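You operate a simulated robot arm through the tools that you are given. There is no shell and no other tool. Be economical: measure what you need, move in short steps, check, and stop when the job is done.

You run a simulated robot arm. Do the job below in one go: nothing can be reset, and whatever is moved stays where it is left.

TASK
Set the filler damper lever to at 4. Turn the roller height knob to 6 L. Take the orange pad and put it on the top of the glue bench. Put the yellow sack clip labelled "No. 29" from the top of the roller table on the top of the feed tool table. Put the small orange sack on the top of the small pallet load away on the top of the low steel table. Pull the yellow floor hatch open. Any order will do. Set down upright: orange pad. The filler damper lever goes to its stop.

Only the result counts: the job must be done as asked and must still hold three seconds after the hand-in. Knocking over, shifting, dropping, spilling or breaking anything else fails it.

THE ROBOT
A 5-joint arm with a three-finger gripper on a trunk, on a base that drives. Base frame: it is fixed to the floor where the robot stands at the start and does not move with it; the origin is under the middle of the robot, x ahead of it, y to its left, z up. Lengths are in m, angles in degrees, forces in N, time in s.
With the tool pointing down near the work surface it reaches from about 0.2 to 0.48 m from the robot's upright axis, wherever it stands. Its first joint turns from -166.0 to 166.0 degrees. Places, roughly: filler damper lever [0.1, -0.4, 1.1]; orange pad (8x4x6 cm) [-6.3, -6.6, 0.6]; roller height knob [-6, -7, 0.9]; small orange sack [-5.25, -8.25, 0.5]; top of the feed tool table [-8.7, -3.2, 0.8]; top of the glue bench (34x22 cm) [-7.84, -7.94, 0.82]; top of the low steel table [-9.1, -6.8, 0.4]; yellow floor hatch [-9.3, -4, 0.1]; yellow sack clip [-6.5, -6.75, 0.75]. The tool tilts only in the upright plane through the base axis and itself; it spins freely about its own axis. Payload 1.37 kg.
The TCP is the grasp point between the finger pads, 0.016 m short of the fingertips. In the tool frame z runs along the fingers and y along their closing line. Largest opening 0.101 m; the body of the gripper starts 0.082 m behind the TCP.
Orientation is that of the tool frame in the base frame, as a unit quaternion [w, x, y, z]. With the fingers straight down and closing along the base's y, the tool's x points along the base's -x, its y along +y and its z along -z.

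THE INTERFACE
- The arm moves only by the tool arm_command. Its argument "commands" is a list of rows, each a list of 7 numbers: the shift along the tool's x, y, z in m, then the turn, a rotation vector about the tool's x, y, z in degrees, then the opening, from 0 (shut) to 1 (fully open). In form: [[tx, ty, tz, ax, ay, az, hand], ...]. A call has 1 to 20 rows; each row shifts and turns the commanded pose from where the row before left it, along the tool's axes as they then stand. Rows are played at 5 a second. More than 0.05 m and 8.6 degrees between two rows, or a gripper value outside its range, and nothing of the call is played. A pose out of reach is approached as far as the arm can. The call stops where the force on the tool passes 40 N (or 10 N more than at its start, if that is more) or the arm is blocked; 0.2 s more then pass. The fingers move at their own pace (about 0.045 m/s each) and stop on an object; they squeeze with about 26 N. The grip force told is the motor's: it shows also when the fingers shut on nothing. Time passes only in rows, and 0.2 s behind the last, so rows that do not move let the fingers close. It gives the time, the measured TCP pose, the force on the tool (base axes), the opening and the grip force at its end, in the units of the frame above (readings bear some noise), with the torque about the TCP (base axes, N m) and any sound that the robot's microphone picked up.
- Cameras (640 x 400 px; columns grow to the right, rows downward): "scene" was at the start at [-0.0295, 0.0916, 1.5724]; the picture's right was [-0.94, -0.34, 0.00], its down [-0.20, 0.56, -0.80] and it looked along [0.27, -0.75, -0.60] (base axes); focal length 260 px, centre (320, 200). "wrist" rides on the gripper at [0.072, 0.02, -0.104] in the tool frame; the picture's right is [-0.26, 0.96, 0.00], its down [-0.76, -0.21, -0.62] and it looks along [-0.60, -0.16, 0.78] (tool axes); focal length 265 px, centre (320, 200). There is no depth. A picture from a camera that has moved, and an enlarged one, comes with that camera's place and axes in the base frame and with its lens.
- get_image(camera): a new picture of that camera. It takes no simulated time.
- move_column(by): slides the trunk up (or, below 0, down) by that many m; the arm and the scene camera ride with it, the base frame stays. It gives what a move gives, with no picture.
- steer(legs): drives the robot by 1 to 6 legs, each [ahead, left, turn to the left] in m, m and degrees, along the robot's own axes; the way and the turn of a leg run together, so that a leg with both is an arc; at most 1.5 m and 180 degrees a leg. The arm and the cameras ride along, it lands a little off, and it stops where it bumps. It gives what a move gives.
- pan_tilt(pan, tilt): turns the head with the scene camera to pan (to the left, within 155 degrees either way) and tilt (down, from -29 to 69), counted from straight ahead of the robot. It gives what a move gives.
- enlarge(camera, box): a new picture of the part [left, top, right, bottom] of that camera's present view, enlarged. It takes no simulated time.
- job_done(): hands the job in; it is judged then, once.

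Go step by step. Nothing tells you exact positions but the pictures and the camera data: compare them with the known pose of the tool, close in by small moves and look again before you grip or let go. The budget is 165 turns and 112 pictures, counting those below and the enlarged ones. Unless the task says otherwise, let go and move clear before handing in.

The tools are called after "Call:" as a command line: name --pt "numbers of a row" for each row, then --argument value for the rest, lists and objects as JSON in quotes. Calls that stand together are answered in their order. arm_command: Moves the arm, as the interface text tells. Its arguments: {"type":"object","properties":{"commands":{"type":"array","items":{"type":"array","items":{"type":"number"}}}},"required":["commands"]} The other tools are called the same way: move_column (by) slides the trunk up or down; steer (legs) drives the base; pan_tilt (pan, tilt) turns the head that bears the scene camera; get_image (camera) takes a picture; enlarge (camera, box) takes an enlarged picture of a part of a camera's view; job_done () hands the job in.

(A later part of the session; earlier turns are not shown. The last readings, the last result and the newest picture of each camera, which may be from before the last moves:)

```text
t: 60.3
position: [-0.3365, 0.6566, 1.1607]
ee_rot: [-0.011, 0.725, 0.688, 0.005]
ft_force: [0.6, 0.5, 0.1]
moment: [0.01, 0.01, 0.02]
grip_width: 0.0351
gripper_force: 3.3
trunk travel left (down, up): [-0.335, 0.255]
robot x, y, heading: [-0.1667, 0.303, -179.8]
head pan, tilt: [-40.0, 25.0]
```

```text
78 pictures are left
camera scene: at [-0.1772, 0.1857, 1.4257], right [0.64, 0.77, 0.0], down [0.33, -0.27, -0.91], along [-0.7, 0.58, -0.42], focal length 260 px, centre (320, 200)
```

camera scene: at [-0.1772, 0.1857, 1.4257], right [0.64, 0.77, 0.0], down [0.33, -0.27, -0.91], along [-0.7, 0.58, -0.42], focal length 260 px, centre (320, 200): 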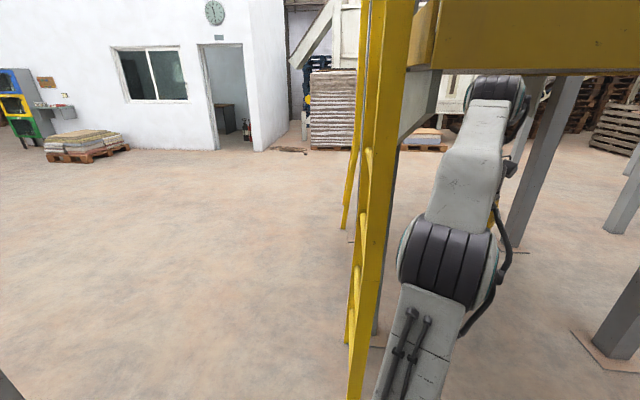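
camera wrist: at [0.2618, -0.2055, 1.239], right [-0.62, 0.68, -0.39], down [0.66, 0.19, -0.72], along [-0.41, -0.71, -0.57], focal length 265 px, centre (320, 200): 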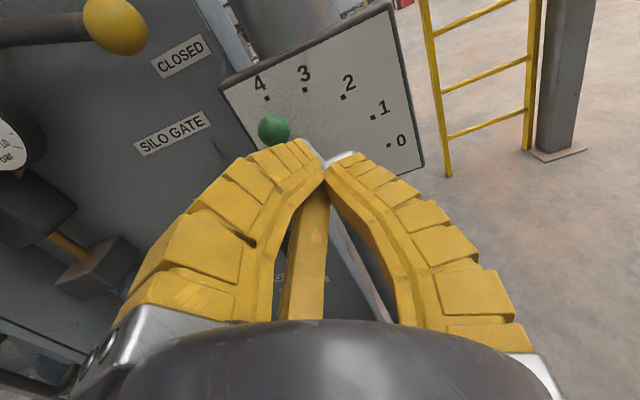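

Nothing was disturbed; the ladder foot is at about (-0.67,0.9). I'll back up a bit, swing the arm to the front and pass through the gap along y≈0.25.

Call:
steer --legs '[[-0.2, 0, 0]]'

Call:
arm_command --pt "-0.0225 -0.039 0 0 0 0 0.3" --pt "-0.0225 -0.039 0 0 0 0 0.3" --pt "-0.0225 -0.039 0 0 0 0 0.3" --pt "-0.0225 -0.039 0 0 0 0 0.3" --pt "-0.041 -0.018 0 0 0 0 0.3" --pt "-0.041 -0.018 0 0 0 0 0.3" --pt "-0.041 -0.018 0 0 0 0 0.3" --pt "-0.041 -0.018 0 0 0 0 0.3" --pt "-0.041 -0.018 0 0 0 0 0.3" --pt "-0.041 -0.018 0 0 0 0 0.3"

Call:
get_image --camera "scene"

```text
t: 61.9
position: [-0.1378, 0.6572, 1.1616]
ee_rot: [-0.011, 0.726, 0.688, 0.004]
ft_force: [-0.1, 0.9, -0.8]
moment: [0.01, 0.02, -0.01]
grip_width: 0.0353
gripper_force: 3.4
trunk travel left (down, up): [-0.335, 0.255]
robot x, y, heading: [0.0323, 0.3017, -179.7]
head pan, tilt: [-40.0, 25.0]
```

```text
t: 64.1
position: [-0.4145, 0.3339, 1.1448]
ee_rot: [-0.005, 0.726, 0.688, -0.004]
ft_force: [0.4, -0.1, -0.2]
moment: [-0.03, 0.0, 0.01]
grip_width: 0.0349
gripper_force: 3.3
out of reach, approached as far as the arm can: row 3, 4, 10
trunk travel left (down, up): [-0.335, 0.255]
robot x, y, heading: [0.0317, 0.3057, -179.6]
head pan, tilt: [-40.0, 25.0]
```

```text
77 pictures are left
camera scene: at [0.0211, 0.1867, 1.4256], right [0.64, 0.77, 0.0], down [0.33, -0.27, -0.91], along [-0.7, 0.58, -0.42], focal length 260 px, centre (320, 200)
```

scene: 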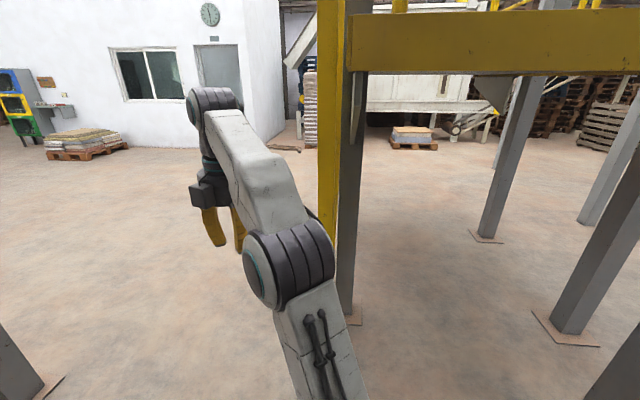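

The arm is in front now. Driving through the gap.

Call:
steer --legs '[[1.45, 0.06, 0], [1.45, 0, 0], [0, 0, 50]]'

Call:
pan_tilt --pan 0 --tilt 12

Call:
get_image --camera "scene"

```text
t: 80.5
position: [-3.2042, -0.0831, 1.1448]
ee_rot: [-0.001, 0.364, 0.931, -0.004]
ft_force: [-0.7, 0.0, 0.0]
moment: [0.0, -0.01, 0.02]
grip_width: 0.0351
gripper_force: 3.7
trunk travel left (down, up): [-0.335, 0.255]
robot x, y, heading: [-2.9014, 0.2362, -129.5]
head pan, tilt: [-40.0, 25.0]
```

```text
t: 81.6
position: [-3.2055, -0.0828, 1.1445]
ee_rot: [-0.002, 0.364, 0.931, -0.003]
ft_force: [-0.1, 0.2, -0.1]
moment: [-0.02, 0.02, 0.0]
grip_width: 0.0354
gripper_force: 3.1
trunk travel left (down, up): [-0.335, 0.255]
robot x, y, heading: [-2.8972, 0.2405, -129.2]
head pan, tilt: [0.0, 12.0]
```

```text
76 pictures are left
camera scene: at [-2.782, 0.1021, 1.4468], right [-0.77, 0.63, 0.0], down [0.13, 0.16, -0.98], along [-0.62, -0.76, -0.21], focal length 260 px, centre (320, 200)
```

scene: 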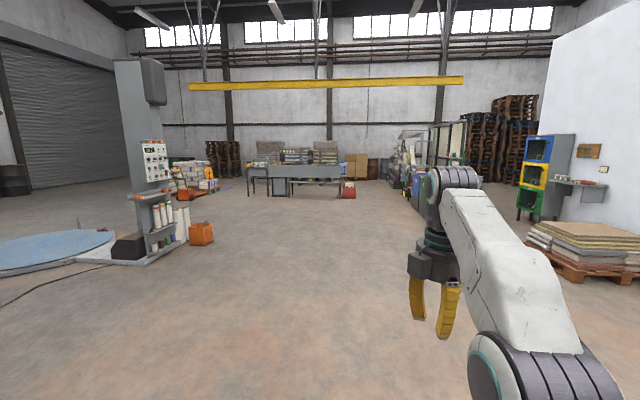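

The way ahead to the work area is clear. Driving on toward the grey roller bench.

Call:
steer --legs '[[1.45, 0, 0], [1.45, 0, 0], [0.9, 0, 0]]'

Call:
get_image --camera "scene"

```text
t: 100.0
position: [-5.6918, -2.9697, 1.1442]
ee_rot: [-0.003, 0.379, 0.925, -0.004]
ft_force: [0.2, 0.2, -0.3]
moment: [0.0, 0.0, -0.05]
grip_width: 0.035
gripper_force: 3.1
trunk travel left (down, up): [-0.335, 0.255]
robot x, y, heading: [-5.3736, -2.6553, -130.9]
head pan, tilt: [0.0, 12.0]
```

```text
75 pictures are left
camera scene: at [-5.2647, -2.7983, 1.4468], right [-0.75, 0.66, 0.0], down [0.14, 0.16, -0.98], along [-0.64, -0.74, -0.21], focal length 260 px, centre (320, 200)
```

scene: 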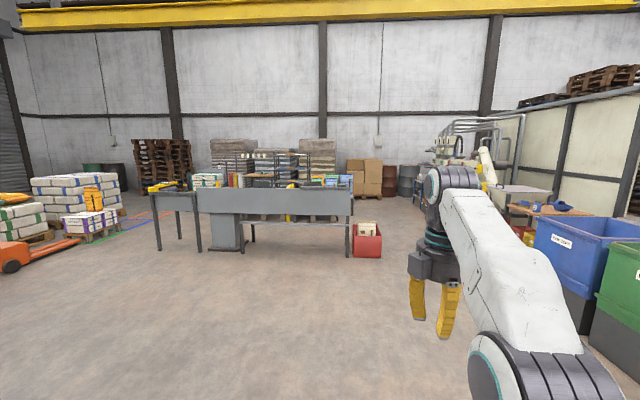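

Call:
enlarge --camera "scene" --box '[130, 130, 400, 270]'

Call:
enlarge --camera "scene" --box '[0, 150, 150, 280]'

```text
2.37 times, centred on (265, 200) of scene
camera zoom: at [-5.2647, -2.7983, 1.4468], right [-0.75, 0.66, 0.0], down [0.14, 0.16, -0.98], along [-0.64, -0.74, -0.21], focal length 617 px, centre (450, 200)
```

zoom: 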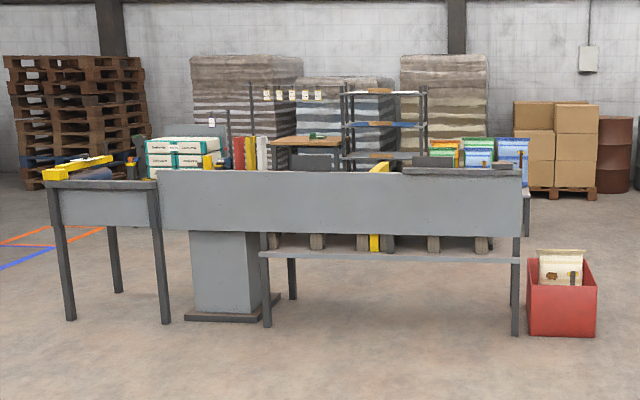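

```text
3.08 times, centred on (75, 215) of scene
camera zoom: at [-5.2647, -2.7983, 1.4468], right [-0.75, 0.66, 0.0], down [0.14, 0.16, -0.98], along [-0.64, -0.74, -0.21], focal length 801 px, centre (1074, 154)
```

zoom: 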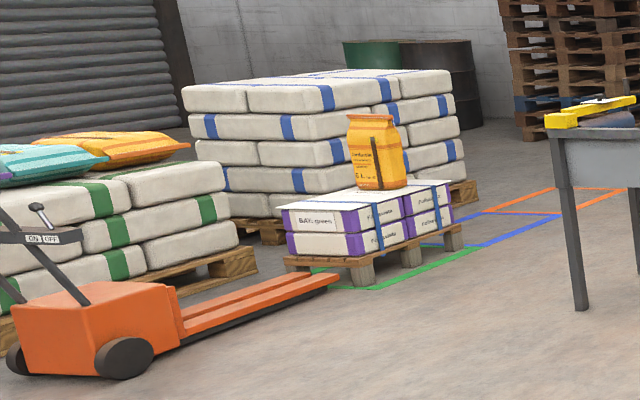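

The small orange sack stands on the small pallet near (-5.2,-8.4), and the roller table's front runs from (-5.8,-6.8) to (-7.6,-5.0). Driving up to the table's left end.

Call:
steer --legs '[[0, 0, 40], [1.45, 0, 0], [1.3, 0, 0]]'

Call:
pan_tilt --pan -30 --tilt 25

Call:
get_image --camera "scene"

```text
t: 115.5
position: [-5.4892, -5.9081, 1.1441]
ee_rot: [0.0, 0.047, 0.999, -0.004]
ft_force: [0.6, -0.4, 0.5]
moment: [0.0, 0.01, 0.03]
grip_width: 0.0349
gripper_force: 3.7
trunk travel left (down, up): [-0.335, 0.255]
robot x, y, heading: [-5.4478, -5.4642, -92.0]
head pan, tilt: [0.0, 12.0]
```

```text
t: 116.4
position: [-5.4888, -5.9083, 1.1455]
ee_rot: [-0.001, 0.046, 0.999, -0.005]
ft_force: [-0.4, 0.6, -0.1]
moment: [0.01, 0.0, -0.02]
grip_width: 0.0351
gripper_force: 3.7
trunk travel left (down, up): [-0.335, 0.255]
robot x, y, heading: [-5.4404, -5.4598, -91.8]
head pan, tilt: [-30.0, 25.0]
```

```text
72 pictures are left
camera scene: at [-5.3131, -5.4903, 1.4257], right [-0.85, 0.53, 0.0], down [0.22, 0.36, -0.91], along [-0.48, -0.77, -0.42], focal length 260 px, centre (320, 200)
```

scene: 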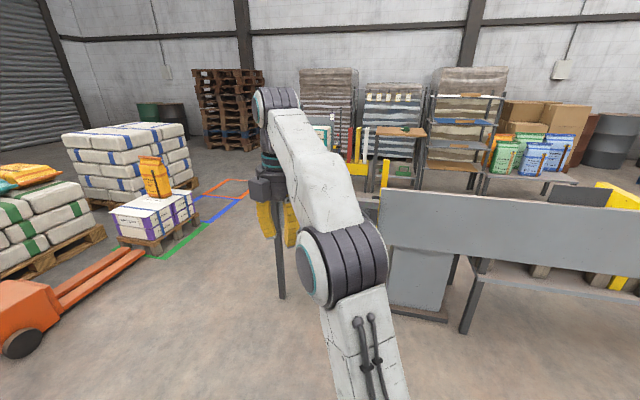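

The arm blocks the view. I'll turn the robot so the arm points away, edge toward the table end, and look to the right.

Call:
steer --legs '[[0, 0, 60], [0, -0.55, 0]]'

Call:
pan_tilt --pan -85 --tilt 32

Call:
get_image --camera "scene"

```text
t: 122.3
position: [-5.3572, -6.1935, 1.1451]
ee_rot: [0.002, -0.469, 0.883, -0.004]
ft_force: [0.4, 0.1, 1.0]
moment: [0.02, -0.02, -0.01]
grip_width: 0.0349
gripper_force: 3.7
trunk travel left (down, up): [-0.335, 0.255]
robot x, y, heading: [-5.7214, -5.9373, -30.7]
head pan, tilt: [-30.0, 25.0]
```

```text
t: 123.5
position: [-5.3577, -6.1934, 1.1452]
ee_rot: [0.002, -0.469, 0.883, -0.003]
ft_force: [-0.5, 0.4, 1.1]
moment: [0.0, -0.04, -0.01]
grip_width: 0.0349
gripper_force: 3.6
trunk travel left (down, up): [-0.335, 0.255]
robot x, y, heading: [-5.7229, -5.9407, -30.9]
head pan, tilt: [-85.0, 32.0]
```

```text
71 pictures are left
camera scene: at [-5.7234, -5.8397, 1.4146], right [-0.9, 0.43, 0.0], down [0.23, 0.48, -0.85], along [-0.37, -0.76, -0.53], focal length 260 px, centre (320, 200)
```

scene: 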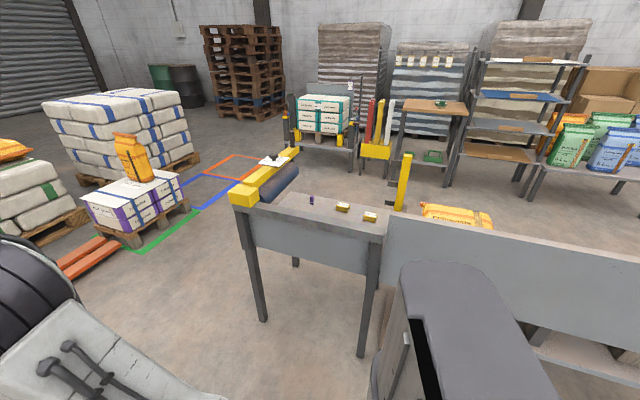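

Call:
enlarge --camera "scene" --box '[220, 130, 400, 250]'

Call:
enlarge --camera "scene" --box '[360, 90, 520, 200]'

```text
3.33 times, centred on (310, 190) of scene
camera zoom: at [-5.7234, -5.8397, 1.4146], right [-0.9, 0.43, 0.0], down [0.23, 0.48, -0.85], along [-0.37, -0.76, -0.53], focal length 868 px, centre (353, 233)
```

zoom: 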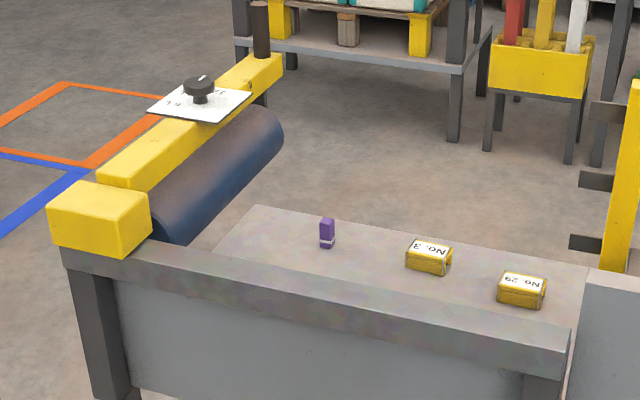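

```text
3.64 times, centred on (440, 145) of scene
camera zoom: at [-5.7234, -5.8397, 1.4146], right [-0.9, 0.43, 0.0], down [0.23, 0.48, -0.85], along [-0.37, -0.76, -0.53], focal length 947 px, centre (-116, 400)
```

zoom: 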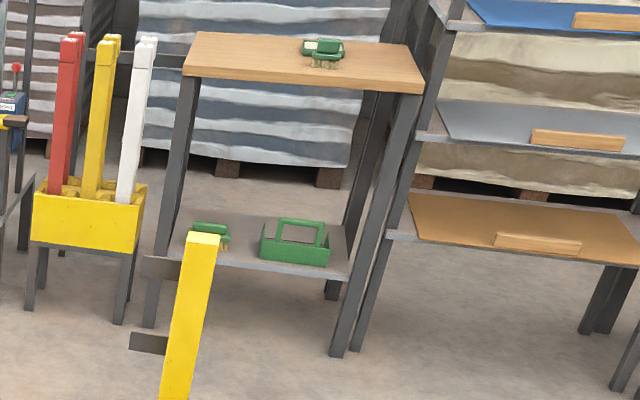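

Clip No. 29 is the right-hand of the two yellow clips; the knob with its white plate sits on the roller frame at ≈(-6.05,-7.05,0.9). I'll drive round to the table's left end, facing it with the arm ahead.

Call:
steer --legs '[[0.974, -0.418, 0], [0, 0, 165], [0.02, 0.6, 0]]'

Call:
pan_tilt --pan 25 --tilt 38

Call:
get_image --camera "scene"

```text
t: 138.7
position: [-5.8276, -6.8396, 1.144]
ee_rot: [-0.004, 0.94, 0.34, -0.001]
ft_force: [0.1, 0.3, -0.3]
moment: [-0.04, -0.03, 0.0]
grip_width: 0.035
gripper_force: 3.6
trunk travel left (down, up): [-0.335, 0.255]
robot x, y, heading: [-5.5456, -7.1856, 133.3]
head pan, tilt: [-85.0, 32.0]
```

```text
t: 140.5
position: [-5.8282, -6.8377, 1.1446]
ee_rot: [-0.004, 0.94, 0.341, -0.001]
ft_force: [0.3, -0.4, -1.1]
moment: [0.0, -0.02, 0.01]
grip_width: 0.0349
gripper_force: 3.1
trunk travel left (down, up): [-0.335, 0.255]
robot x, y, heading: [-5.5474, -7.1843, 133.5]
head pan, tilt: [25.0, 38.0]
```

```text
68 pictures are left
camera scene: at [-5.7126, -7.3178, 1.4053], right [0.37, 0.93, 0.0], down [0.57, -0.23, -0.79], along [-0.73, 0.29, -0.62], focal length 260 px, centre (320, 200)
```

scene: 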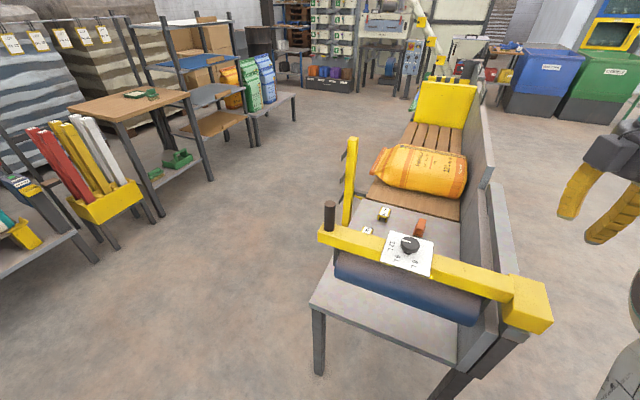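

Now I can see the orange pad, both clips and the knob on the roller table. Enlarging.

Call:
enlarge --camera "scene" --box '[300, 180, 480, 300]'

```text
3.33 times, centred on (390, 240) of scene
camera zoom: at [-5.7126, -7.3178, 1.4053], right [0.37, 0.93, 0.0], down [0.57, -0.23, -0.79], along [-0.73, 0.29, -0.62], focal length 868 px, centre (87, 67)
```

zoom: 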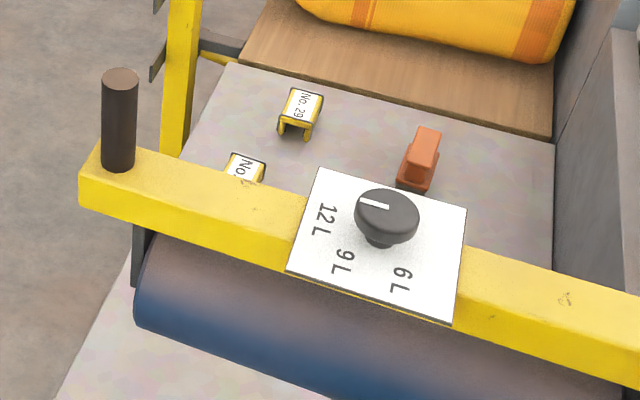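

Triangulated: knob top (-6.03,-6.96,0.935), clip 29 (-6.44,-6.71,0.62), pad (-6.29,-6.64,~0.63), so the table top is about 0.60. The knob reads 12 L now. I'll shift left and bring the tool over it.

Call:
steer --legs '[[0, 0.15, 0]]'

Call:
arm_command --pt "-0.026 0.0 0 0 0 0 0.8" --pt "-0.026 0.0 0 0 0 0 0.8"

Call:
get_image --camera "wrist"

```text
t: 141.9
position: [-5.937, -6.9414, 1.1451]
ee_rot: [-0.004, 0.94, 0.341, -0.002]
ft_force: [-0.9, 0.0, 0.0]
moment: [0.0, 0.0, 0.01]
grip_width: 0.0353
gripper_force: 4.1
trunk travel left (down, up): [-0.335, 0.255]
robot x, y, heading: [-5.6574, -7.2885, 133.3]
head pan, tilt: [25.0, 38.0]
```

```text
t: 142.5
position: [-5.9766, -6.9747, 1.1437]
ee_rot: [-0.004, 0.94, 0.341, -0.002]
ft_force: [0.1, -0.1, -0.7]
moment: [0.0, -0.01, -0.01]
grip_width: 0.0828
gripper_force: 1.6
trunk travel left (down, up): [-0.335, 0.255]
robot x, y, heading: [-5.6561, -7.2885, 133.3]
head pan, tilt: [25.0, 38.0]
```

```text
66 pictures are left
camera wrist: at [-5.9094, -6.9449, 1.249], right [0.41, -0.91, -0.01], down [-0.71, -0.33, 0.62], along [-0.57, -0.25, -0.78], focal length 265 px, centre (320, 200)
```

wrist: 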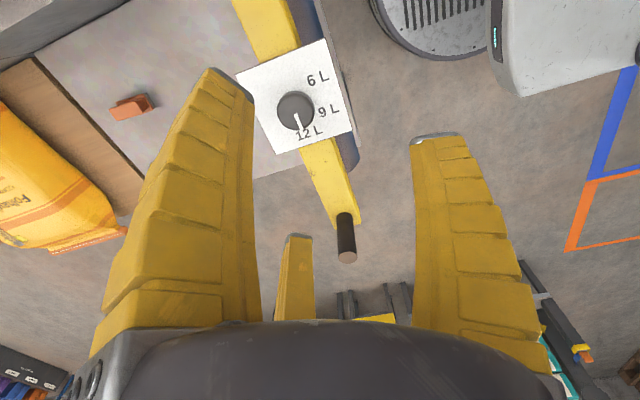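

Knob confirmed at (-6.026,-6.960). I'll enlarge to read the angles.

Call:
enlarge --camera "wrist" --box '[230, 30, 370, 160]'

```text
3.08 times, centred on (300, 95) of wrist
camera zoom: at [-5.9094, -6.9449, 1.249], right [0.41, -0.91, -0.01], down [-0.71, -0.33, 0.62], along [-0.57, -0.25, -0.78], focal length 817 px, centre (382, 523)
```

zoom: 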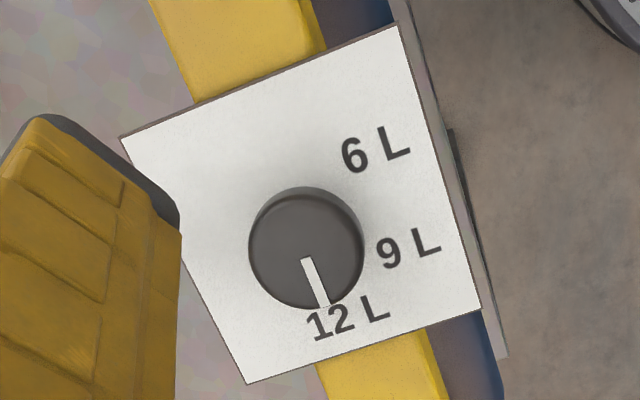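

12 L to 6 L is about 120° counter-clockwise seen from above (60° a step); the pointer is at 12 L. The plate is at z≈0.91 and the knob top at 0.938. Moving over the knob and coming down in part.

Call:
arm_command --pt "-0.0149 -0.0207 0 0 0 0 0.8" --pt "-0.0149 -0.0207 0 0 0 0 0.8" --pt "0 0 0.045 0 0 0 0.8" --pt "0 0 0.045 0 0 0 0.8" --pt "0 0 0.045 0 0 0 0.8" --pt "0 0 0.043 0 0 0 0.8"

Call:
get_image --camera "wrist"

```text
t: 143.9
position: [-6.0202, -6.9684, 0.9452]
ee_rot: [-0.005, 0.94, 0.341, -0.002]
ft_force: [0.5, 0.1, -0.2]
moment: [-0.01, -0.01, 0.01]
grip_width: 0.0828
gripper_force: 1.7
out of reach, approached as far as the arm can: row 1, 2
trunk travel left (down, up): [-0.335, 0.255]
robot x, y, heading: [-5.6573, -7.2893, 133.4]
head pan, tilt: [25.0, 38.0]
```

```text
64 pictures are left
camera wrist: at [-5.9512, -6.9382, 1.0496], right [0.41, -0.91, -0.01], down [-0.71, -0.33, 0.62], along [-0.57, -0.25, -0.78], focal length 265 px, centre (320, 200)
```

wrist: 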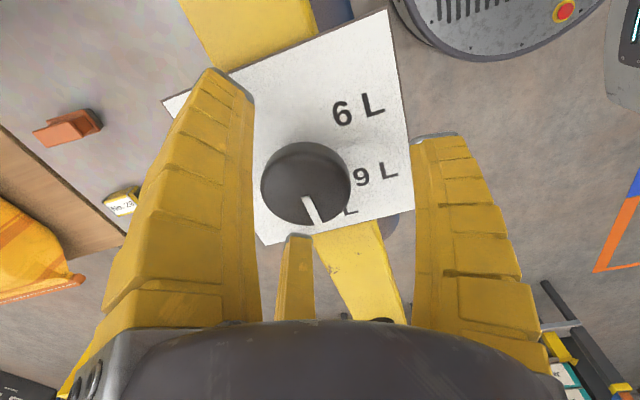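

Shifting 8 mm to centre on the knob, lowering 13 mm and closing.

Call:
arm_command --pt "-0.0017 -0.0083 0 0 0 0 0.8" --pt "0 0 0.013 0 0 0 0.8" --pt "0 0 0 0 0 0 0.2" --pt "0 0 0 0 0 0 0.2" --pt "0 0 0 0 0 0 0.2" --pt "0 0 0 0 0 0 0.2"

```text
t: 145.3
position: [-6.0239, -6.963, 0.9307]
ee_rot: [-0.002, 0.941, 0.339, 0.0]
ft_force: [2.6, 0.3, -17.2]
moment: [0.31, -0.1, 0.0]
grip_width: 0.0389
gripper_force: 27.9
trunk travel left (down, up): [-0.335, 0.255]
robot x, y, heading: [-5.6549, -7.2864, 133.3]
head pan, tilt: [25.0, 38.0]
```

Gripped at 39 mm. Turning 120° counter-clockwise.

Call:
arm_command --pt "0 0 0 0 0 -8.57 0.2" --pt "0 0 0 0 0 -8.57 0.2" --pt "0 0 0 0 0 -8.57 0.2" --pt "0 0 0 0 0 -8.57 0.2" --pt "0 0 0 0 0 -8.57 0.2" --pt "0 0 0 0 0 -8.57 0.2" --pt "0 0 0 0 0 -8.57 0.2" --pt "0 0 0 0 0 -8.57 0.2" --pt "0 0 0 0 0 -8.57 0.2" --pt "0 0 0 0 0 -8.57 0.2" --pt "0 0 0 0 0 -8.57 0.2" --pt "0 0 0 0 0 -8.57 0.2" --pt "0 0 0 0 0 -8.57 0.2" --pt "0 0 0 0 0 -8.57 0.2" --pt "0 0 0 0 0 0 0.2"

Call:
get_image --camera "wrist"

```text
t: 147.7
position: [-6.0238, -6.9635, 0.9289]
ee_rot: [0.0, 0.411, 0.912, 0.0]
ft_force: [4.5, 6.2, -18.8]
moment: [0.22, 0.35, -0.03]
grip_width: 0.0383
gripper_force: 28.2
out of reach, approached as far as the arm can: row 11, 12
trunk travel left (down, up): [-0.335, 0.255]
robot x, y, heading: [-5.6532, -7.2877, 133.3]
head pan, tilt: [25.0, 38.0]
stopped in row 12: the force on the tool passed its limit at 60 N (the readings are from after the stop); the commanded pose is now the measured one
```

```text
63 pictures are left
camera wrist: at [-6.0575, -6.8963, 1.0344], right [0.9, 0.44, 0.0], down [0.35, -0.7, 0.62], along [0.27, -0.56, -0.78], focal length 265 px, centre (320, 200)
```

wrist: 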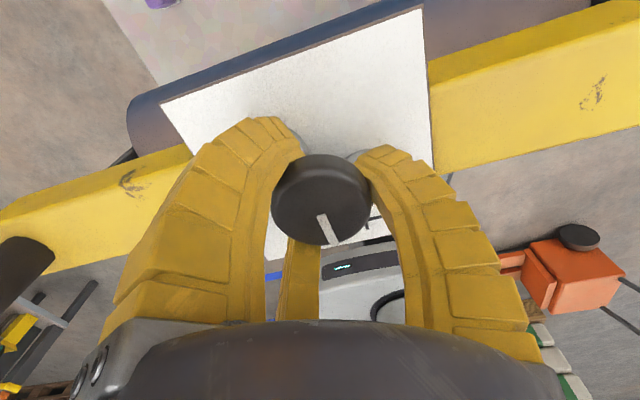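

The wrist roll reached its limit after 92°. I'll let go, lift, spin back and look, then re-grip for the rest.

Call:
arm_command --pt "0 0 0 0 0 0 0.8" --pt "0 0 0 0 0 0 0.8" --pt "0 0 0 0 0 0 0.8" --pt "0 0 -0.03 0 0 0 0.8" --pt "0 0 0 0 0 8.57 0.8" --pt "0 0 0 0 0 8.57 0.8" --pt "0 0 0 0 0 8.57 0.8" --pt "0 0 0 0 0 8.57 0.8" --pt "0 0 0 0 0 8.57 0.8" --pt "0 0 0 0 0 8.57 0.8" --pt "0 0 0 0 0 8.57 0.8" --pt "0 0 -0.03 0 0 0 0.8"

Call:
enlarge --camera "wrist" --box '[220, 60, 400, 220]'

```text
t: 150.3
position: [-6.0243, -6.9669, 0.992]
ee_rot: [-0.003, 0.811, 0.585, -0.001]
ft_force: [0.5, 0.4, 0.0]
moment: [-0.01, 0.0, 0.01]
grip_width: 0.0829
gripper_force: 1.4
trunk travel left (down, up): [-0.335, 0.255]
robot x, y, heading: [-5.6568, -7.2864, 133.4]
head pan, tilt: [25.0, 38.0]
```

```text
2.50 times, centred on (310, 140) of wrist
camera zoom: at [-5.9828, -6.9045, 1.0973], right [0.83, -0.56, -0.01], down [-0.43, -0.66, 0.62], along [-0.35, -0.51, -0.78], focal length 664 px, centre (345, 350)
```

zoom: 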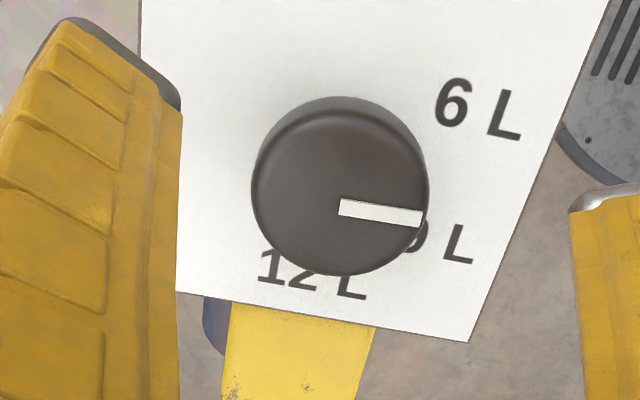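

The pointer is at ≈318° and 6 L lies at ≈341°, so 23° to go. Re-gripping and turning.

Call:
arm_command --pt "0.0035 -0.0022 0.03 0 0 0 0.8" --pt "0 0 0.03 0 0 0 0.8" --pt "0 0 0 0 0 0 0.2" --pt "0 0 0 0 0 0 0.2" --pt "0 0 0 0 0 0 0.2" --pt "0 0 0 0 0 0 0.2" --pt "0 0 0 0 0 -7.7 0.2" --pt "0 0 0 0 0 -7.7 0.2" --pt "0 0 0 0 0 -7.6 0.2" --pt "0 0 0 0 0 0 0.2"

Call:
arm_command --pt "0 0 0 0 0 0 0.8" --pt "0 0 0 0 0 0 0.8" --pt "0 0 0 0 0 0 0.8" --pt "0 0 -0.04 0 0 0 0.8" --pt "0 0 -0.04 0 0 0 0.8"

Call:
enlarge --camera "wrist" --box '[220, 60, 400, 220]'

```text
t: 152.5
position: [-6.0258, -6.9615, 0.9291]
ee_rot: [-0.001, 0.677, 0.736, -0.001]
ft_force: [3.4, 0.3, -31.1]
moment: [-0.3, 0.32, 0.04]
grip_width: 0.0377
gripper_force: 28.0
trunk travel left (down, up): [-0.335, 0.255]
robot x, y, heading: [-5.6571, -7.2853, 133.0]
head pan, tilt: [25.0, 38.0]
```

```text
t: 153.7
position: [-6.0244, -6.9622, 1.0128]
ee_rot: [-0.002, 0.677, 0.736, -0.001]
ft_force: [-0.2, -0.5, 0.0]
moment: [-0.02, 0.0, 0.01]
grip_width: 0.0827
gripper_force: 1.3
trunk travel left (down, up): [-0.335, 0.255]
robot x, y, heading: [-5.6564, -7.2849, 133.1]
head pan, tilt: [25.0, 38.0]
```

```text
2.50 times, centred on (310, 140) of wrist
camera zoom: at [-6.011, -6.8893, 1.1171], right [0.98, -0.18, -0.01], down [-0.14, -0.77, 0.62], along [-0.12, -0.61, -0.79], focal length 664 px, centre (345, 350)
```

zoom: 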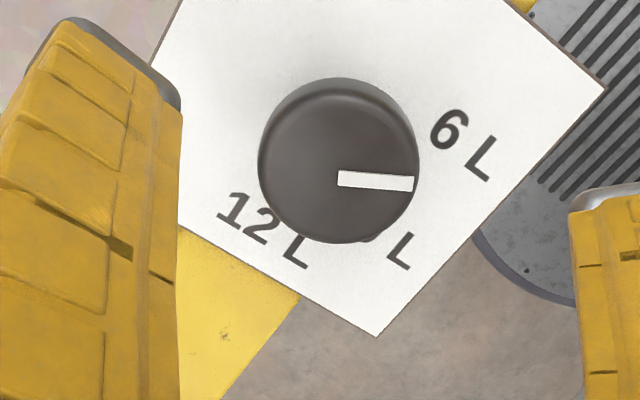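

The pointer lines up with "6 L", so the knob is done. Next are the pad and clip, best reached from the table's back side; I'll raise the arm and drive round there.

Call:
move_column --by 0.08

Call:
steer --legs '[[0, 0.8, 0], [0.85, 0, 0], [0, 0, -88]]'

Call:
pan_tilt --pan -30 --tilt 45

Call:
get_image --camera "scene"

Call:
get_image --camera "wrist"

```text
t: 154.9
position: [-6.0255, -6.9628, 1.0913]
ee_rot: [-0.004, 0.678, 0.735, 0.0]
ft_force: [0.3, -0.1, -0.1]
moment: [0.0, 0.01, -0.05]
grip_width: 0.0828
gripper_force: 1.5
trunk travel left (down, up): [-0.415, 0.175]
robot x, y, heading: [-5.6558, -7.2881, 133.3]
head pan, tilt: [25.0, 38.0]
```

```text
t: 166.9
position: [-6.4983, -6.8338, 1.0902]
ee_rot: [-0.003, 0.998, 0.062, 0.003]
ft_force: [-0.4, 0.8, -0.5]
moment: [0.0, 0.0, -0.01]
grip_width: 0.083
gripper_force: 1.1
trunk travel left (down, up): [-0.415, 0.175]
robot x, y, heading: [-6.8067, -7.2145, 45.7]
head pan, tilt: [25.0, 38.0]
```

```text
t: 168.2
position: [-6.4987, -6.8333, 1.0913]
ee_rot: [-0.003, 0.998, 0.062, 0.002]
ft_force: [-0.4, 0.1, -0.9]
moment: [0.01, -0.01, 0.01]
grip_width: 0.0828
gripper_force: 1.7
trunk travel left (down, up): [-0.415, 0.175]
robot x, y, heading: [-6.8076, -7.2174, 45.5]
head pan, tilt: [-30.0, 45.0]
```

```text
60 pictures are left
camera scene: at [-6.895, -7.1153, 1.4751], right [0.27, -0.96, 0.0], down [-0.68, -0.19, -0.71], along [0.68, 0.19, -0.71], focal length 260 px, centre (320, 200)
```

scene: 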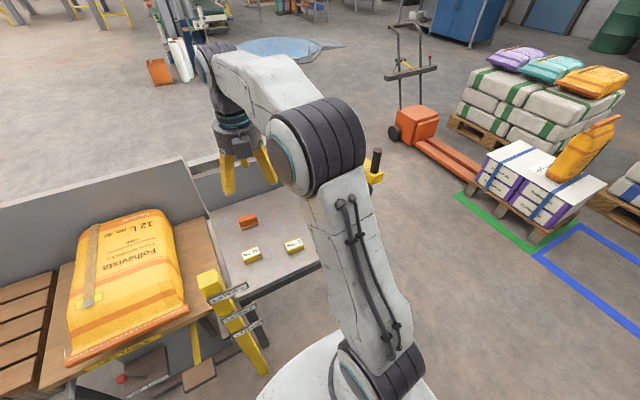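

```text
59 pictures are left
camera wrist: at [-6.4249, -6.844, 1.1967], right [-0.14, -0.99, -0.01], down [-0.78, 0.11, 0.62], along [-0.61, 0.09, -0.79], focal length 265 px, centre (320, 200)
```

wrist: 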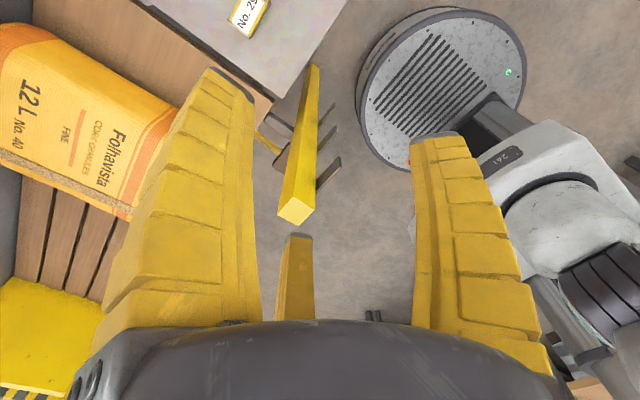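

Clip No. 29 is confirmed at (-6.438,-6.713,0.63), with a yellow post nearby at (-6.64,-6.78). Edging ahead 0.12 m and moving the tool above the clip.

Call:
steer --legs '[[0.12, 0, 0]]'

Call:
move_column --by -0.15

```text
t: 169.4
position: [-6.4113, -6.7475, 1.0921]
ee_rot: [-0.002, 0.998, 0.062, 0.002]
ft_force: [0.8, 0.2, -0.6]
moment: [-0.02, 0.04, -0.02]
grip_width: 0.0827
gripper_force: 2.0
trunk travel left (down, up): [-0.415, 0.175]
robot x, y, heading: [-6.7225, -7.1303, 45.6]
head pan, tilt: [-30.0, 45.0]
```

```text
t: 171.1
position: [-6.4132, -6.7475, 0.941]
ee_rot: [-0.002, 0.998, 0.063, 0.002]
ft_force: [0.8, -0.1, 0.7]
moment: [0.01, -0.02, 0.02]
grip_width: 0.0827
gripper_force: 1.6
trunk travel left (down, up): [-0.265, 0.325]
robot x, y, heading: [-6.7236, -7.1278, 45.5]
head pan, tilt: [-30.0, 45.0]
```

Call:
get_image --camera "wrist"

```text
58 pictures are left
camera wrist: at [-6.3401, -6.7583, 1.0466], right [-0.14, -0.99, -0.01], down [-0.78, 0.11, 0.62], along [-0.61, 0.09, -0.79], focal length 265 px, centre (320, 200)
```

wrist: 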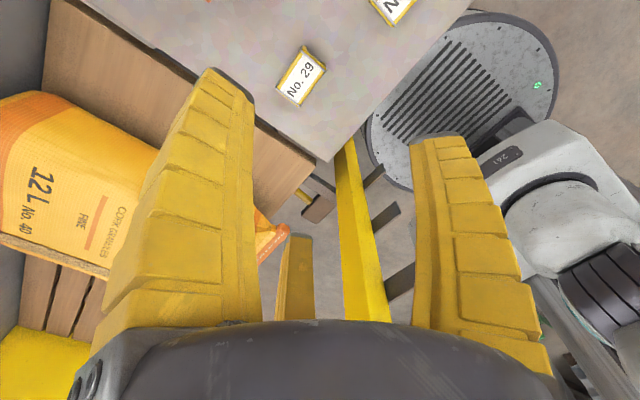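

The clip's long axis runs along the table; I'll move over it, spin the tool to grip across its width, and come down part of the way.

Call:
arm_command --pt "-0.016 -0.0337 0 0 0 7.57 0.8" --pt "0 0 0 0 0 7.57 0.8" --pt "0 0 0 0 0 7.57 0.8" --pt "0 0 0 0 0 7.57 0.8" --pt "0 0 0 0 0 7.57 0.8" --pt "0 0 0 0 0 7.57 0.8" --pt "0 0 0 0 0 7.57 0.8" --pt "0 0 0.05 0 0 0 0.8" --pt "0 0 0.05 0 0 0 0.8" --pt "0 0 0.05 0 0 0 0.8" --pt "0 0 0.05 0 0 0 0.8"

Call:
get_image --camera "wrist"

```text
t: 173.5
position: [-6.4339, -6.7158, 0.7415]
ee_rot: [-0.004, 0.921, -0.389, 0.001]
ft_force: [0.4, 0.6, 0.0]
moment: [0.0, 0.01, 0.03]
grip_width: 0.0829
gripper_force: 1.3
trunk travel left (down, up): [-0.265, 0.325]
robot x, y, heading: [-6.7231, -7.1328, 45.6]
head pan, tilt: [-30.0, 45.0]
```

```text
57 pictures are left
camera wrist: at [-6.3994, -6.781, 0.8462], right [-0.88, -0.48, -0.01], down [-0.38, 0.68, 0.62], along [-0.29, 0.55, -0.78], focal length 265 px, centre (320, 200)
```

wrist: 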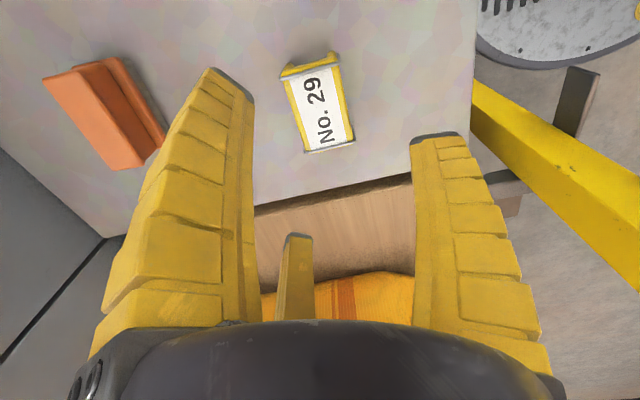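

The clip is squarely between the fingers, with its top at z≈0.645. Lowering to 0.637 and gripping.

Call:
arm_command --pt "0.003 -0.001 0.05 0 0 0 0.8" --pt "0 0 0.035 0 0 0 0.8" --pt "0 0 0.02 0 0 0 0.8" --pt "0 0 0 0 0 0 0.2" --pt "0 0 0 0 0 0 0.2" --pt "0 0 0 0 0 0 0.2" --pt "0 0 0 0 0 0 0.2" --pt "0 0 0 0 0 0 0.2"

Call:
get_image --camera "wrist"

```text
t: 175.3
position: [-6.4291, -6.714, 0.6365]
ee_rot: [-0.003, 0.921, -0.39, 0.0]
ft_force: [0.5, 0.1, -1.1]
moment: [0.0, 0.02, -0.01]
grip_width: 0.0591
gripper_force: 25.8
trunk travel left (down, up): [-0.265, 0.325]
robot x, y, heading: [-6.72, -7.133, 45.4]
head pan, tilt: [-30.0, 45.0]
```

```text
56 pictures are left
camera wrist: at [-6.3944, -6.7809, 0.7405], right [-0.88, -0.48, -0.01], down [-0.38, 0.68, 0.62], along [-0.3, 0.55, -0.78], focal length 265 px, centre (320, 200)
```

wrist: 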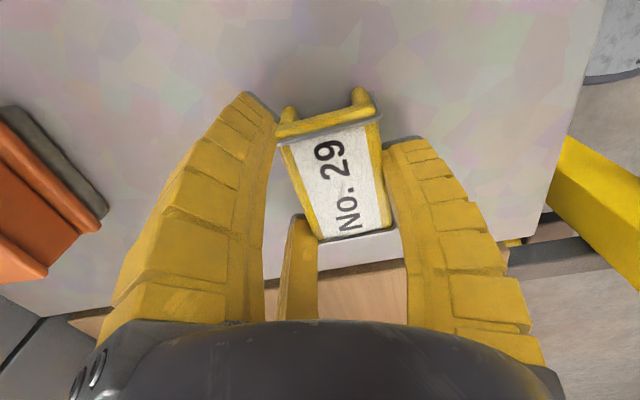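

The clip sits skewed between the fingers by about 15°. I'll open, turn the tool to match and close again.

Call:
arm_command --pt "0 0 0 0 0 0 0.85" --pt "0 0 0 0 0 0 0.85" --pt "0 0 0 0 0 -7.5 0.85" --pt "0 0 0 0 0 -7.5 0.85" --pt "0 0 0 0 0 0 0.85"

Call:
get_image --camera "wrist"

```text
t: 176.5
position: [-6.429, -6.7147, 0.6359]
ee_rot: [-0.003, 0.964, -0.266, 0.001]
ft_force: [0.4, 1.2, 0.4]
moment: [-0.02, 0.02, -0.01]
grip_width: 0.0878
gripper_force: 1.5
trunk travel left (down, up): [-0.265, 0.325]
robot x, y, heading: [-6.7201, -7.1271, 45.5]
head pan, tilt: [-30.0, 45.0]
```

```text
55 pictures are left
camera wrist: at [-6.3781, -6.7695, 0.7416], right [-0.72, -0.69, -0.01], down [-0.54, 0.56, 0.62], along [-0.43, 0.45, -0.78], focal length 265 px, centre (320, 200)
```

wrist: 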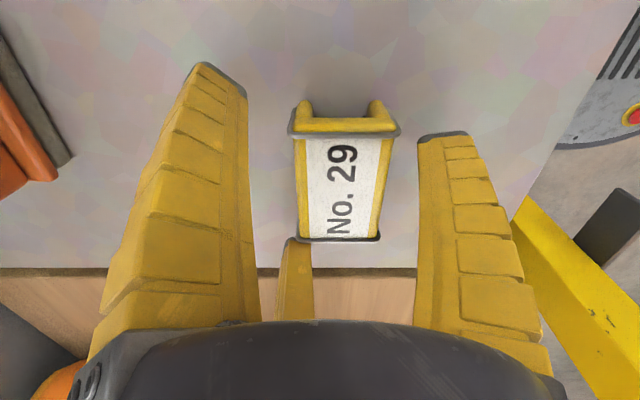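

Now well aligned; closing.

Call:
arm_command --pt "0 0.002 0 0 0 0 0.85" --pt "0 0 0 0 0 0 0.2" --pt "0 0 0 0 0 0 0.2" --pt "0 0 0 0 0 0 0.2" --pt "0 0 0 0 0 0 0.2" --pt "0 0 0 0 0 0 0.2" --pt "0 0 -0.04 0 0 0 0.2" --pt "0 0 -0.04 0 0 0 0.2"

Call:
get_image --camera "wrist"

```text
t: 178.3
position: [-6.4303, -6.7181, 0.7172]
ee_rot: [-0.003, 0.964, -0.266, 0.0]
ft_force: [0.4, 0.0, -0.1]
moment: [0.0, 0.02, -0.03]
grip_width: 0.0478
gripper_force: 26.1
trunk travel left (down, up): [-0.265, 0.325]
robot x, y, heading: [-6.7249, -7.1294, 45.5]
head pan, tilt: [-30.0, 45.0]
```

```text
54 pictures are left
camera wrist: at [-6.3786, -6.7709, 0.8212], right [-0.72, -0.69, -0.01], down [-0.54, 0.56, 0.62], along [-0.43, 0.45, -0.78], focal length 265 px, centre (320, 200)
```

wrist: 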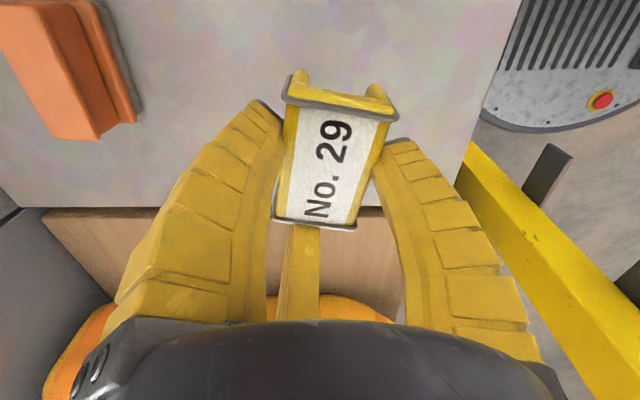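

Clip is held. Lifting and backing off, then I'll look for the way to the feed tool table at (-8.7,-3.2).

Call:
move_column --by 0.3

Call:
steer --legs '[[-0.25, 0, 0]]'

Call:
pan_tilt --pan 75 --tilt 18

Call:
get_image --camera "scene"

```text
t: 181.3
position: [-6.4301, -6.7167, 1.0168]
ee_rot: [-0.003, 0.964, -0.267, 0.001]
ft_force: [-0.3, 0.2, 0.0]
moment: [-0.04, 0.01, 0.02]
grip_width: 0.047
gripper_force: 25.9
trunk travel left (down, up): [-0.565, 0.025]
robot x, y, heading: [-6.7238, -7.1336, 45.5]
head pan, tilt: [-30.0, 45.0]
```

```text
t: 183.2
position: [-6.6044, -6.8953, 1.0175]
ee_rot: [-0.004, 0.963, -0.269, 0.001]
ft_force: [-0.7, -0.5, -0.8]
moment: [0.01, -0.02, -0.03]
grip_width: 0.0471
gripper_force: 26.3
trunk travel left (down, up): [-0.565, 0.025]
robot x, y, heading: [-6.9008, -7.3106, 45.3]
head pan, tilt: [-30.0, 45.0]
```

```text
t: 185.0
position: [-6.6035, -6.8959, 1.0166]
ee_rot: [-0.003, 0.963, -0.27, 0.001]
ft_force: [-0.7, -0.4, 0.1]
moment: [0.03, 0.0, -0.02]
grip_width: 0.0469
gripper_force: 25.4
trunk travel left (down, up): [-0.565, 0.025]
robot x, y, heading: [-6.8981, -7.3088, 45.3]
head pan, tilt: [75.0, 18.0]
```

```text
53 pictures are left
camera scene: at [-7.1114, -7.148, 1.667], right [0.86, 0.5, 0.0], down [0.16, -0.27, -0.95], along [-0.48, 0.82, -0.31], focal length 260 px, centre (320, 200)
```

scene: 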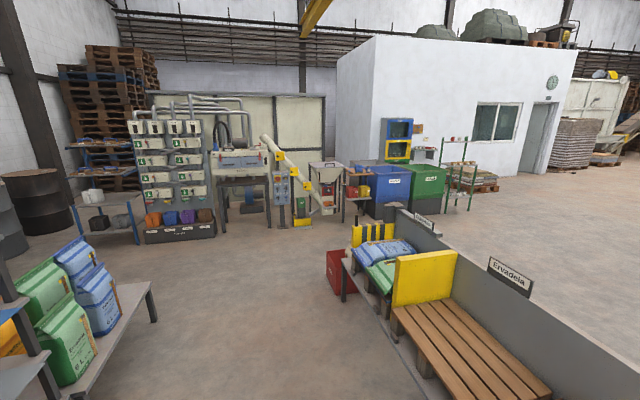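

A clear corridor leads there. Enlarging the target area.

Call:
enlarge --camera "scene" --box '[200, 120, 420, 250]'

```text
2.91 times, centred on (310, 185) of scene
camera zoom: at [-7.1114, -7.148, 1.667], right [0.86, 0.5, 0.0], down [0.16, -0.27, -0.95], along [-0.48, 0.82, -0.31], focal length 757 px, centre (349, 244)
```

zoom: 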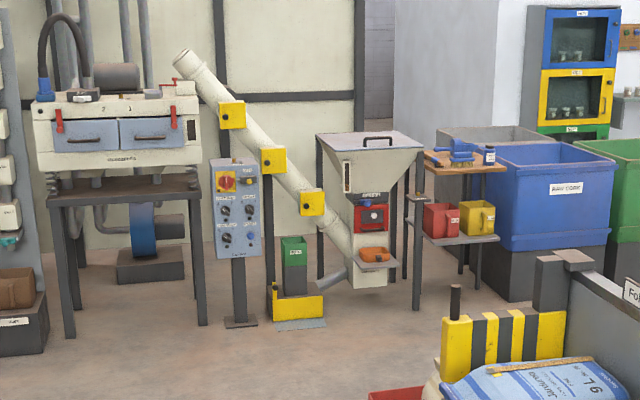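

The feed tool table is the small wooden-topped one with a red and a yellow bin on its shelf; the hatch is the yellow box below the auger. Driving up the corridor.

Call:
steer --legs '[[-0.2, 0, 0], [0, 0, 89], [1.45, 0, 0], [0.9, 0, 0]]'

Call:
pan_tilt --pan -40 --tilt 25

Call:
get_image --camera "scene"

```text
t: 201.6
position: [-9.1689, -5.5428, 1.0162]
ee_rot: [-0.002, 0.863, 0.505, -0.002]
ft_force: [0.3, 0.6, 0.5]
moment: [0.0, -0.01, 0.0]
grip_width: 0.0469
gripper_force: 25.5
trunk travel left (down, up): [-0.565, 0.025]
robot x, y, heading: [-8.7482, -5.8273, 137.2]
head pan, tilt: [75.0, 18.0]
```

```text
t: 203.5
position: [-9.1682, -5.5431, 1.0159]
ee_rot: [-0.003, 0.863, 0.505, -0.001]
ft_force: [-0.8, 0.1, -0.6]
moment: [0.04, -0.01, 0.01]
grip_width: 0.0472
gripper_force: 26.0
trunk travel left (down, up): [-0.565, 0.025]
robot x, y, heading: [-8.7468, -5.826, 137.1]
head pan, tilt: [-40.0, 25.0]
```

```text
51 pictures are left
camera scene: at [-8.8341, -5.9049, 1.6557], right [0.99, 0.13, 0.0], down [0.05, -0.42, -0.91], along [-0.11, 0.9, -0.42], focal length 260 px, centre (320, 200)
```

scene: 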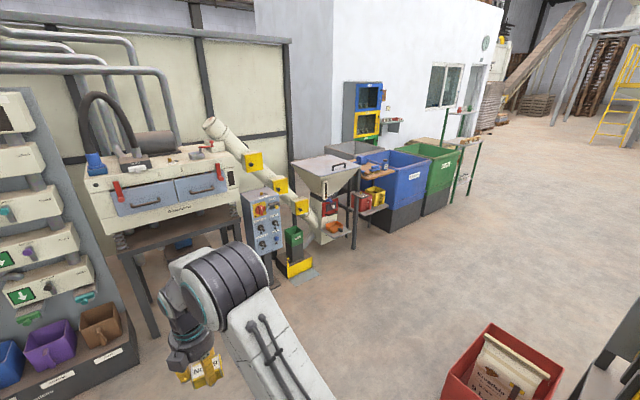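

Call:
enlarge --camera "scene" --box '[270, 140, 450, 290]'

```text
2.67 times, centred on (360, 215) of scene
camera zoom: at [-8.8341, -5.9049, 1.6557], right [0.99, 0.13, 0.0], down [0.05, -0.42, -0.91], along [-0.11, 0.9, -0.42], focal length 694 px, centre (213, 160)
```

zoom: 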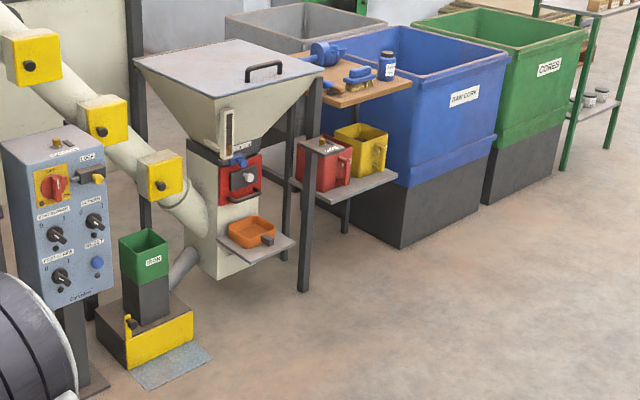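

The table front edge runs from (-8.70,-3.55) to (-8.39,-3.29), so I'll stand before it at about (-8.3,-3.7), keeping clear of the red box.

Call:
steer --legs '[[0.7, 0, 0], [0, -1.4, 0], [0, -0.45, 0], [0.25, 0, 0]]'

Call:
pan_tilt --pan 25 --tilt 40

Call:
get_image --camera "scene"

```text
t: 217.7
position: [-8.6514, -3.5346, 1.0155]
ee_rot: [-0.002, 0.86, 0.511, -0.002]
ft_force: [-0.4, 0.6, -0.8]
moment: [-0.01, 0.02, 0.01]
grip_width: 0.047
gripper_force: 26.0
trunk travel left (down, up): [-0.565, 0.025]
robot x, y, heading: [-8.2207, -3.81, 138.0]
head pan, tilt: [-40.0, 25.0]
```

```text
t: 219.1
position: [-8.6499, -3.5346, 1.0158]
ee_rot: [-0.003, 0.859, 0.512, -0.002]
ft_force: [0.3, -0.4, -0.1]
moment: [0.02, -0.05, -0.02]
grip_width: 0.0469
gripper_force: 26.4
trunk travel left (down, up): [-0.565, 0.025]
robot x, y, heading: [-8.2253, -3.8097, 137.7]
head pan, tilt: [25.0, 40.0]
```

```text
49 pictures are left
camera scene: at [-8.3781, -3.9579, 1.6324], right [0.29, 0.96, 0.0], down [0.61, -0.19, -0.77], along [-0.73, 0.22, -0.64], focal length 260 px, centre (320, 200)
```

scene: 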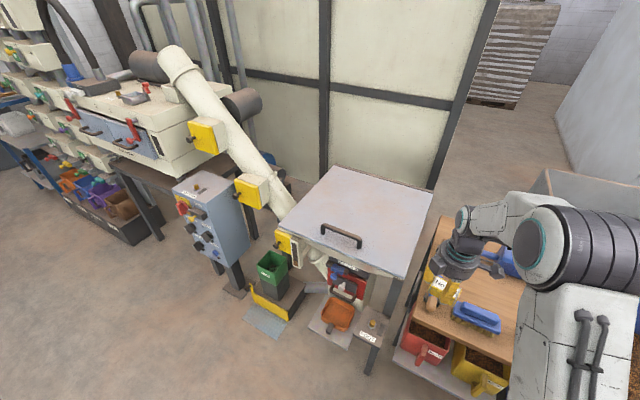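

Call:
get_image --camera "wrist"

Call:
enlarge --camera "scene" --box '[380, 200, 560, 400]'

```text
48 pictures are left
camera wrist: at [-8.5981, -3.4817, 1.121], right [0.72, -0.69, -0.01], down [-0.54, -0.57, 0.62], along [-0.43, -0.45, -0.78], focal length 265 px, centre (320, 200)
```

wrist: 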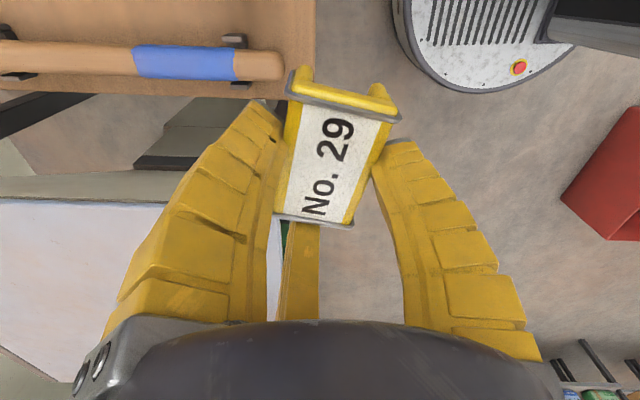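

```text
2.00 times, centred on (470, 300) of scene
camera zoom: at [-8.3781, -3.9579, 1.6324], right [0.29, 0.96, 0.0], down [0.61, -0.19, -0.77], along [-0.73, 0.22, -0.64], focal length 521 px, centre (20, 0)
```

zoom: 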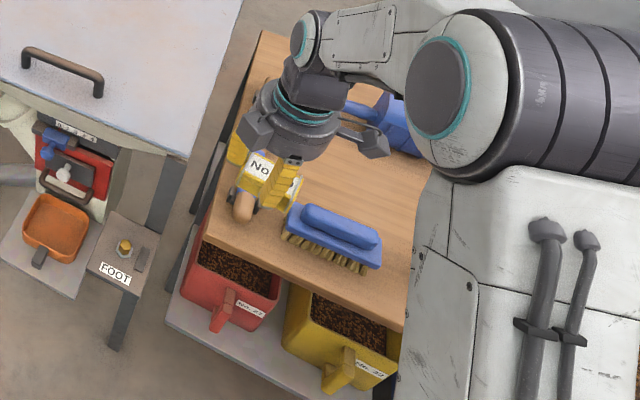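

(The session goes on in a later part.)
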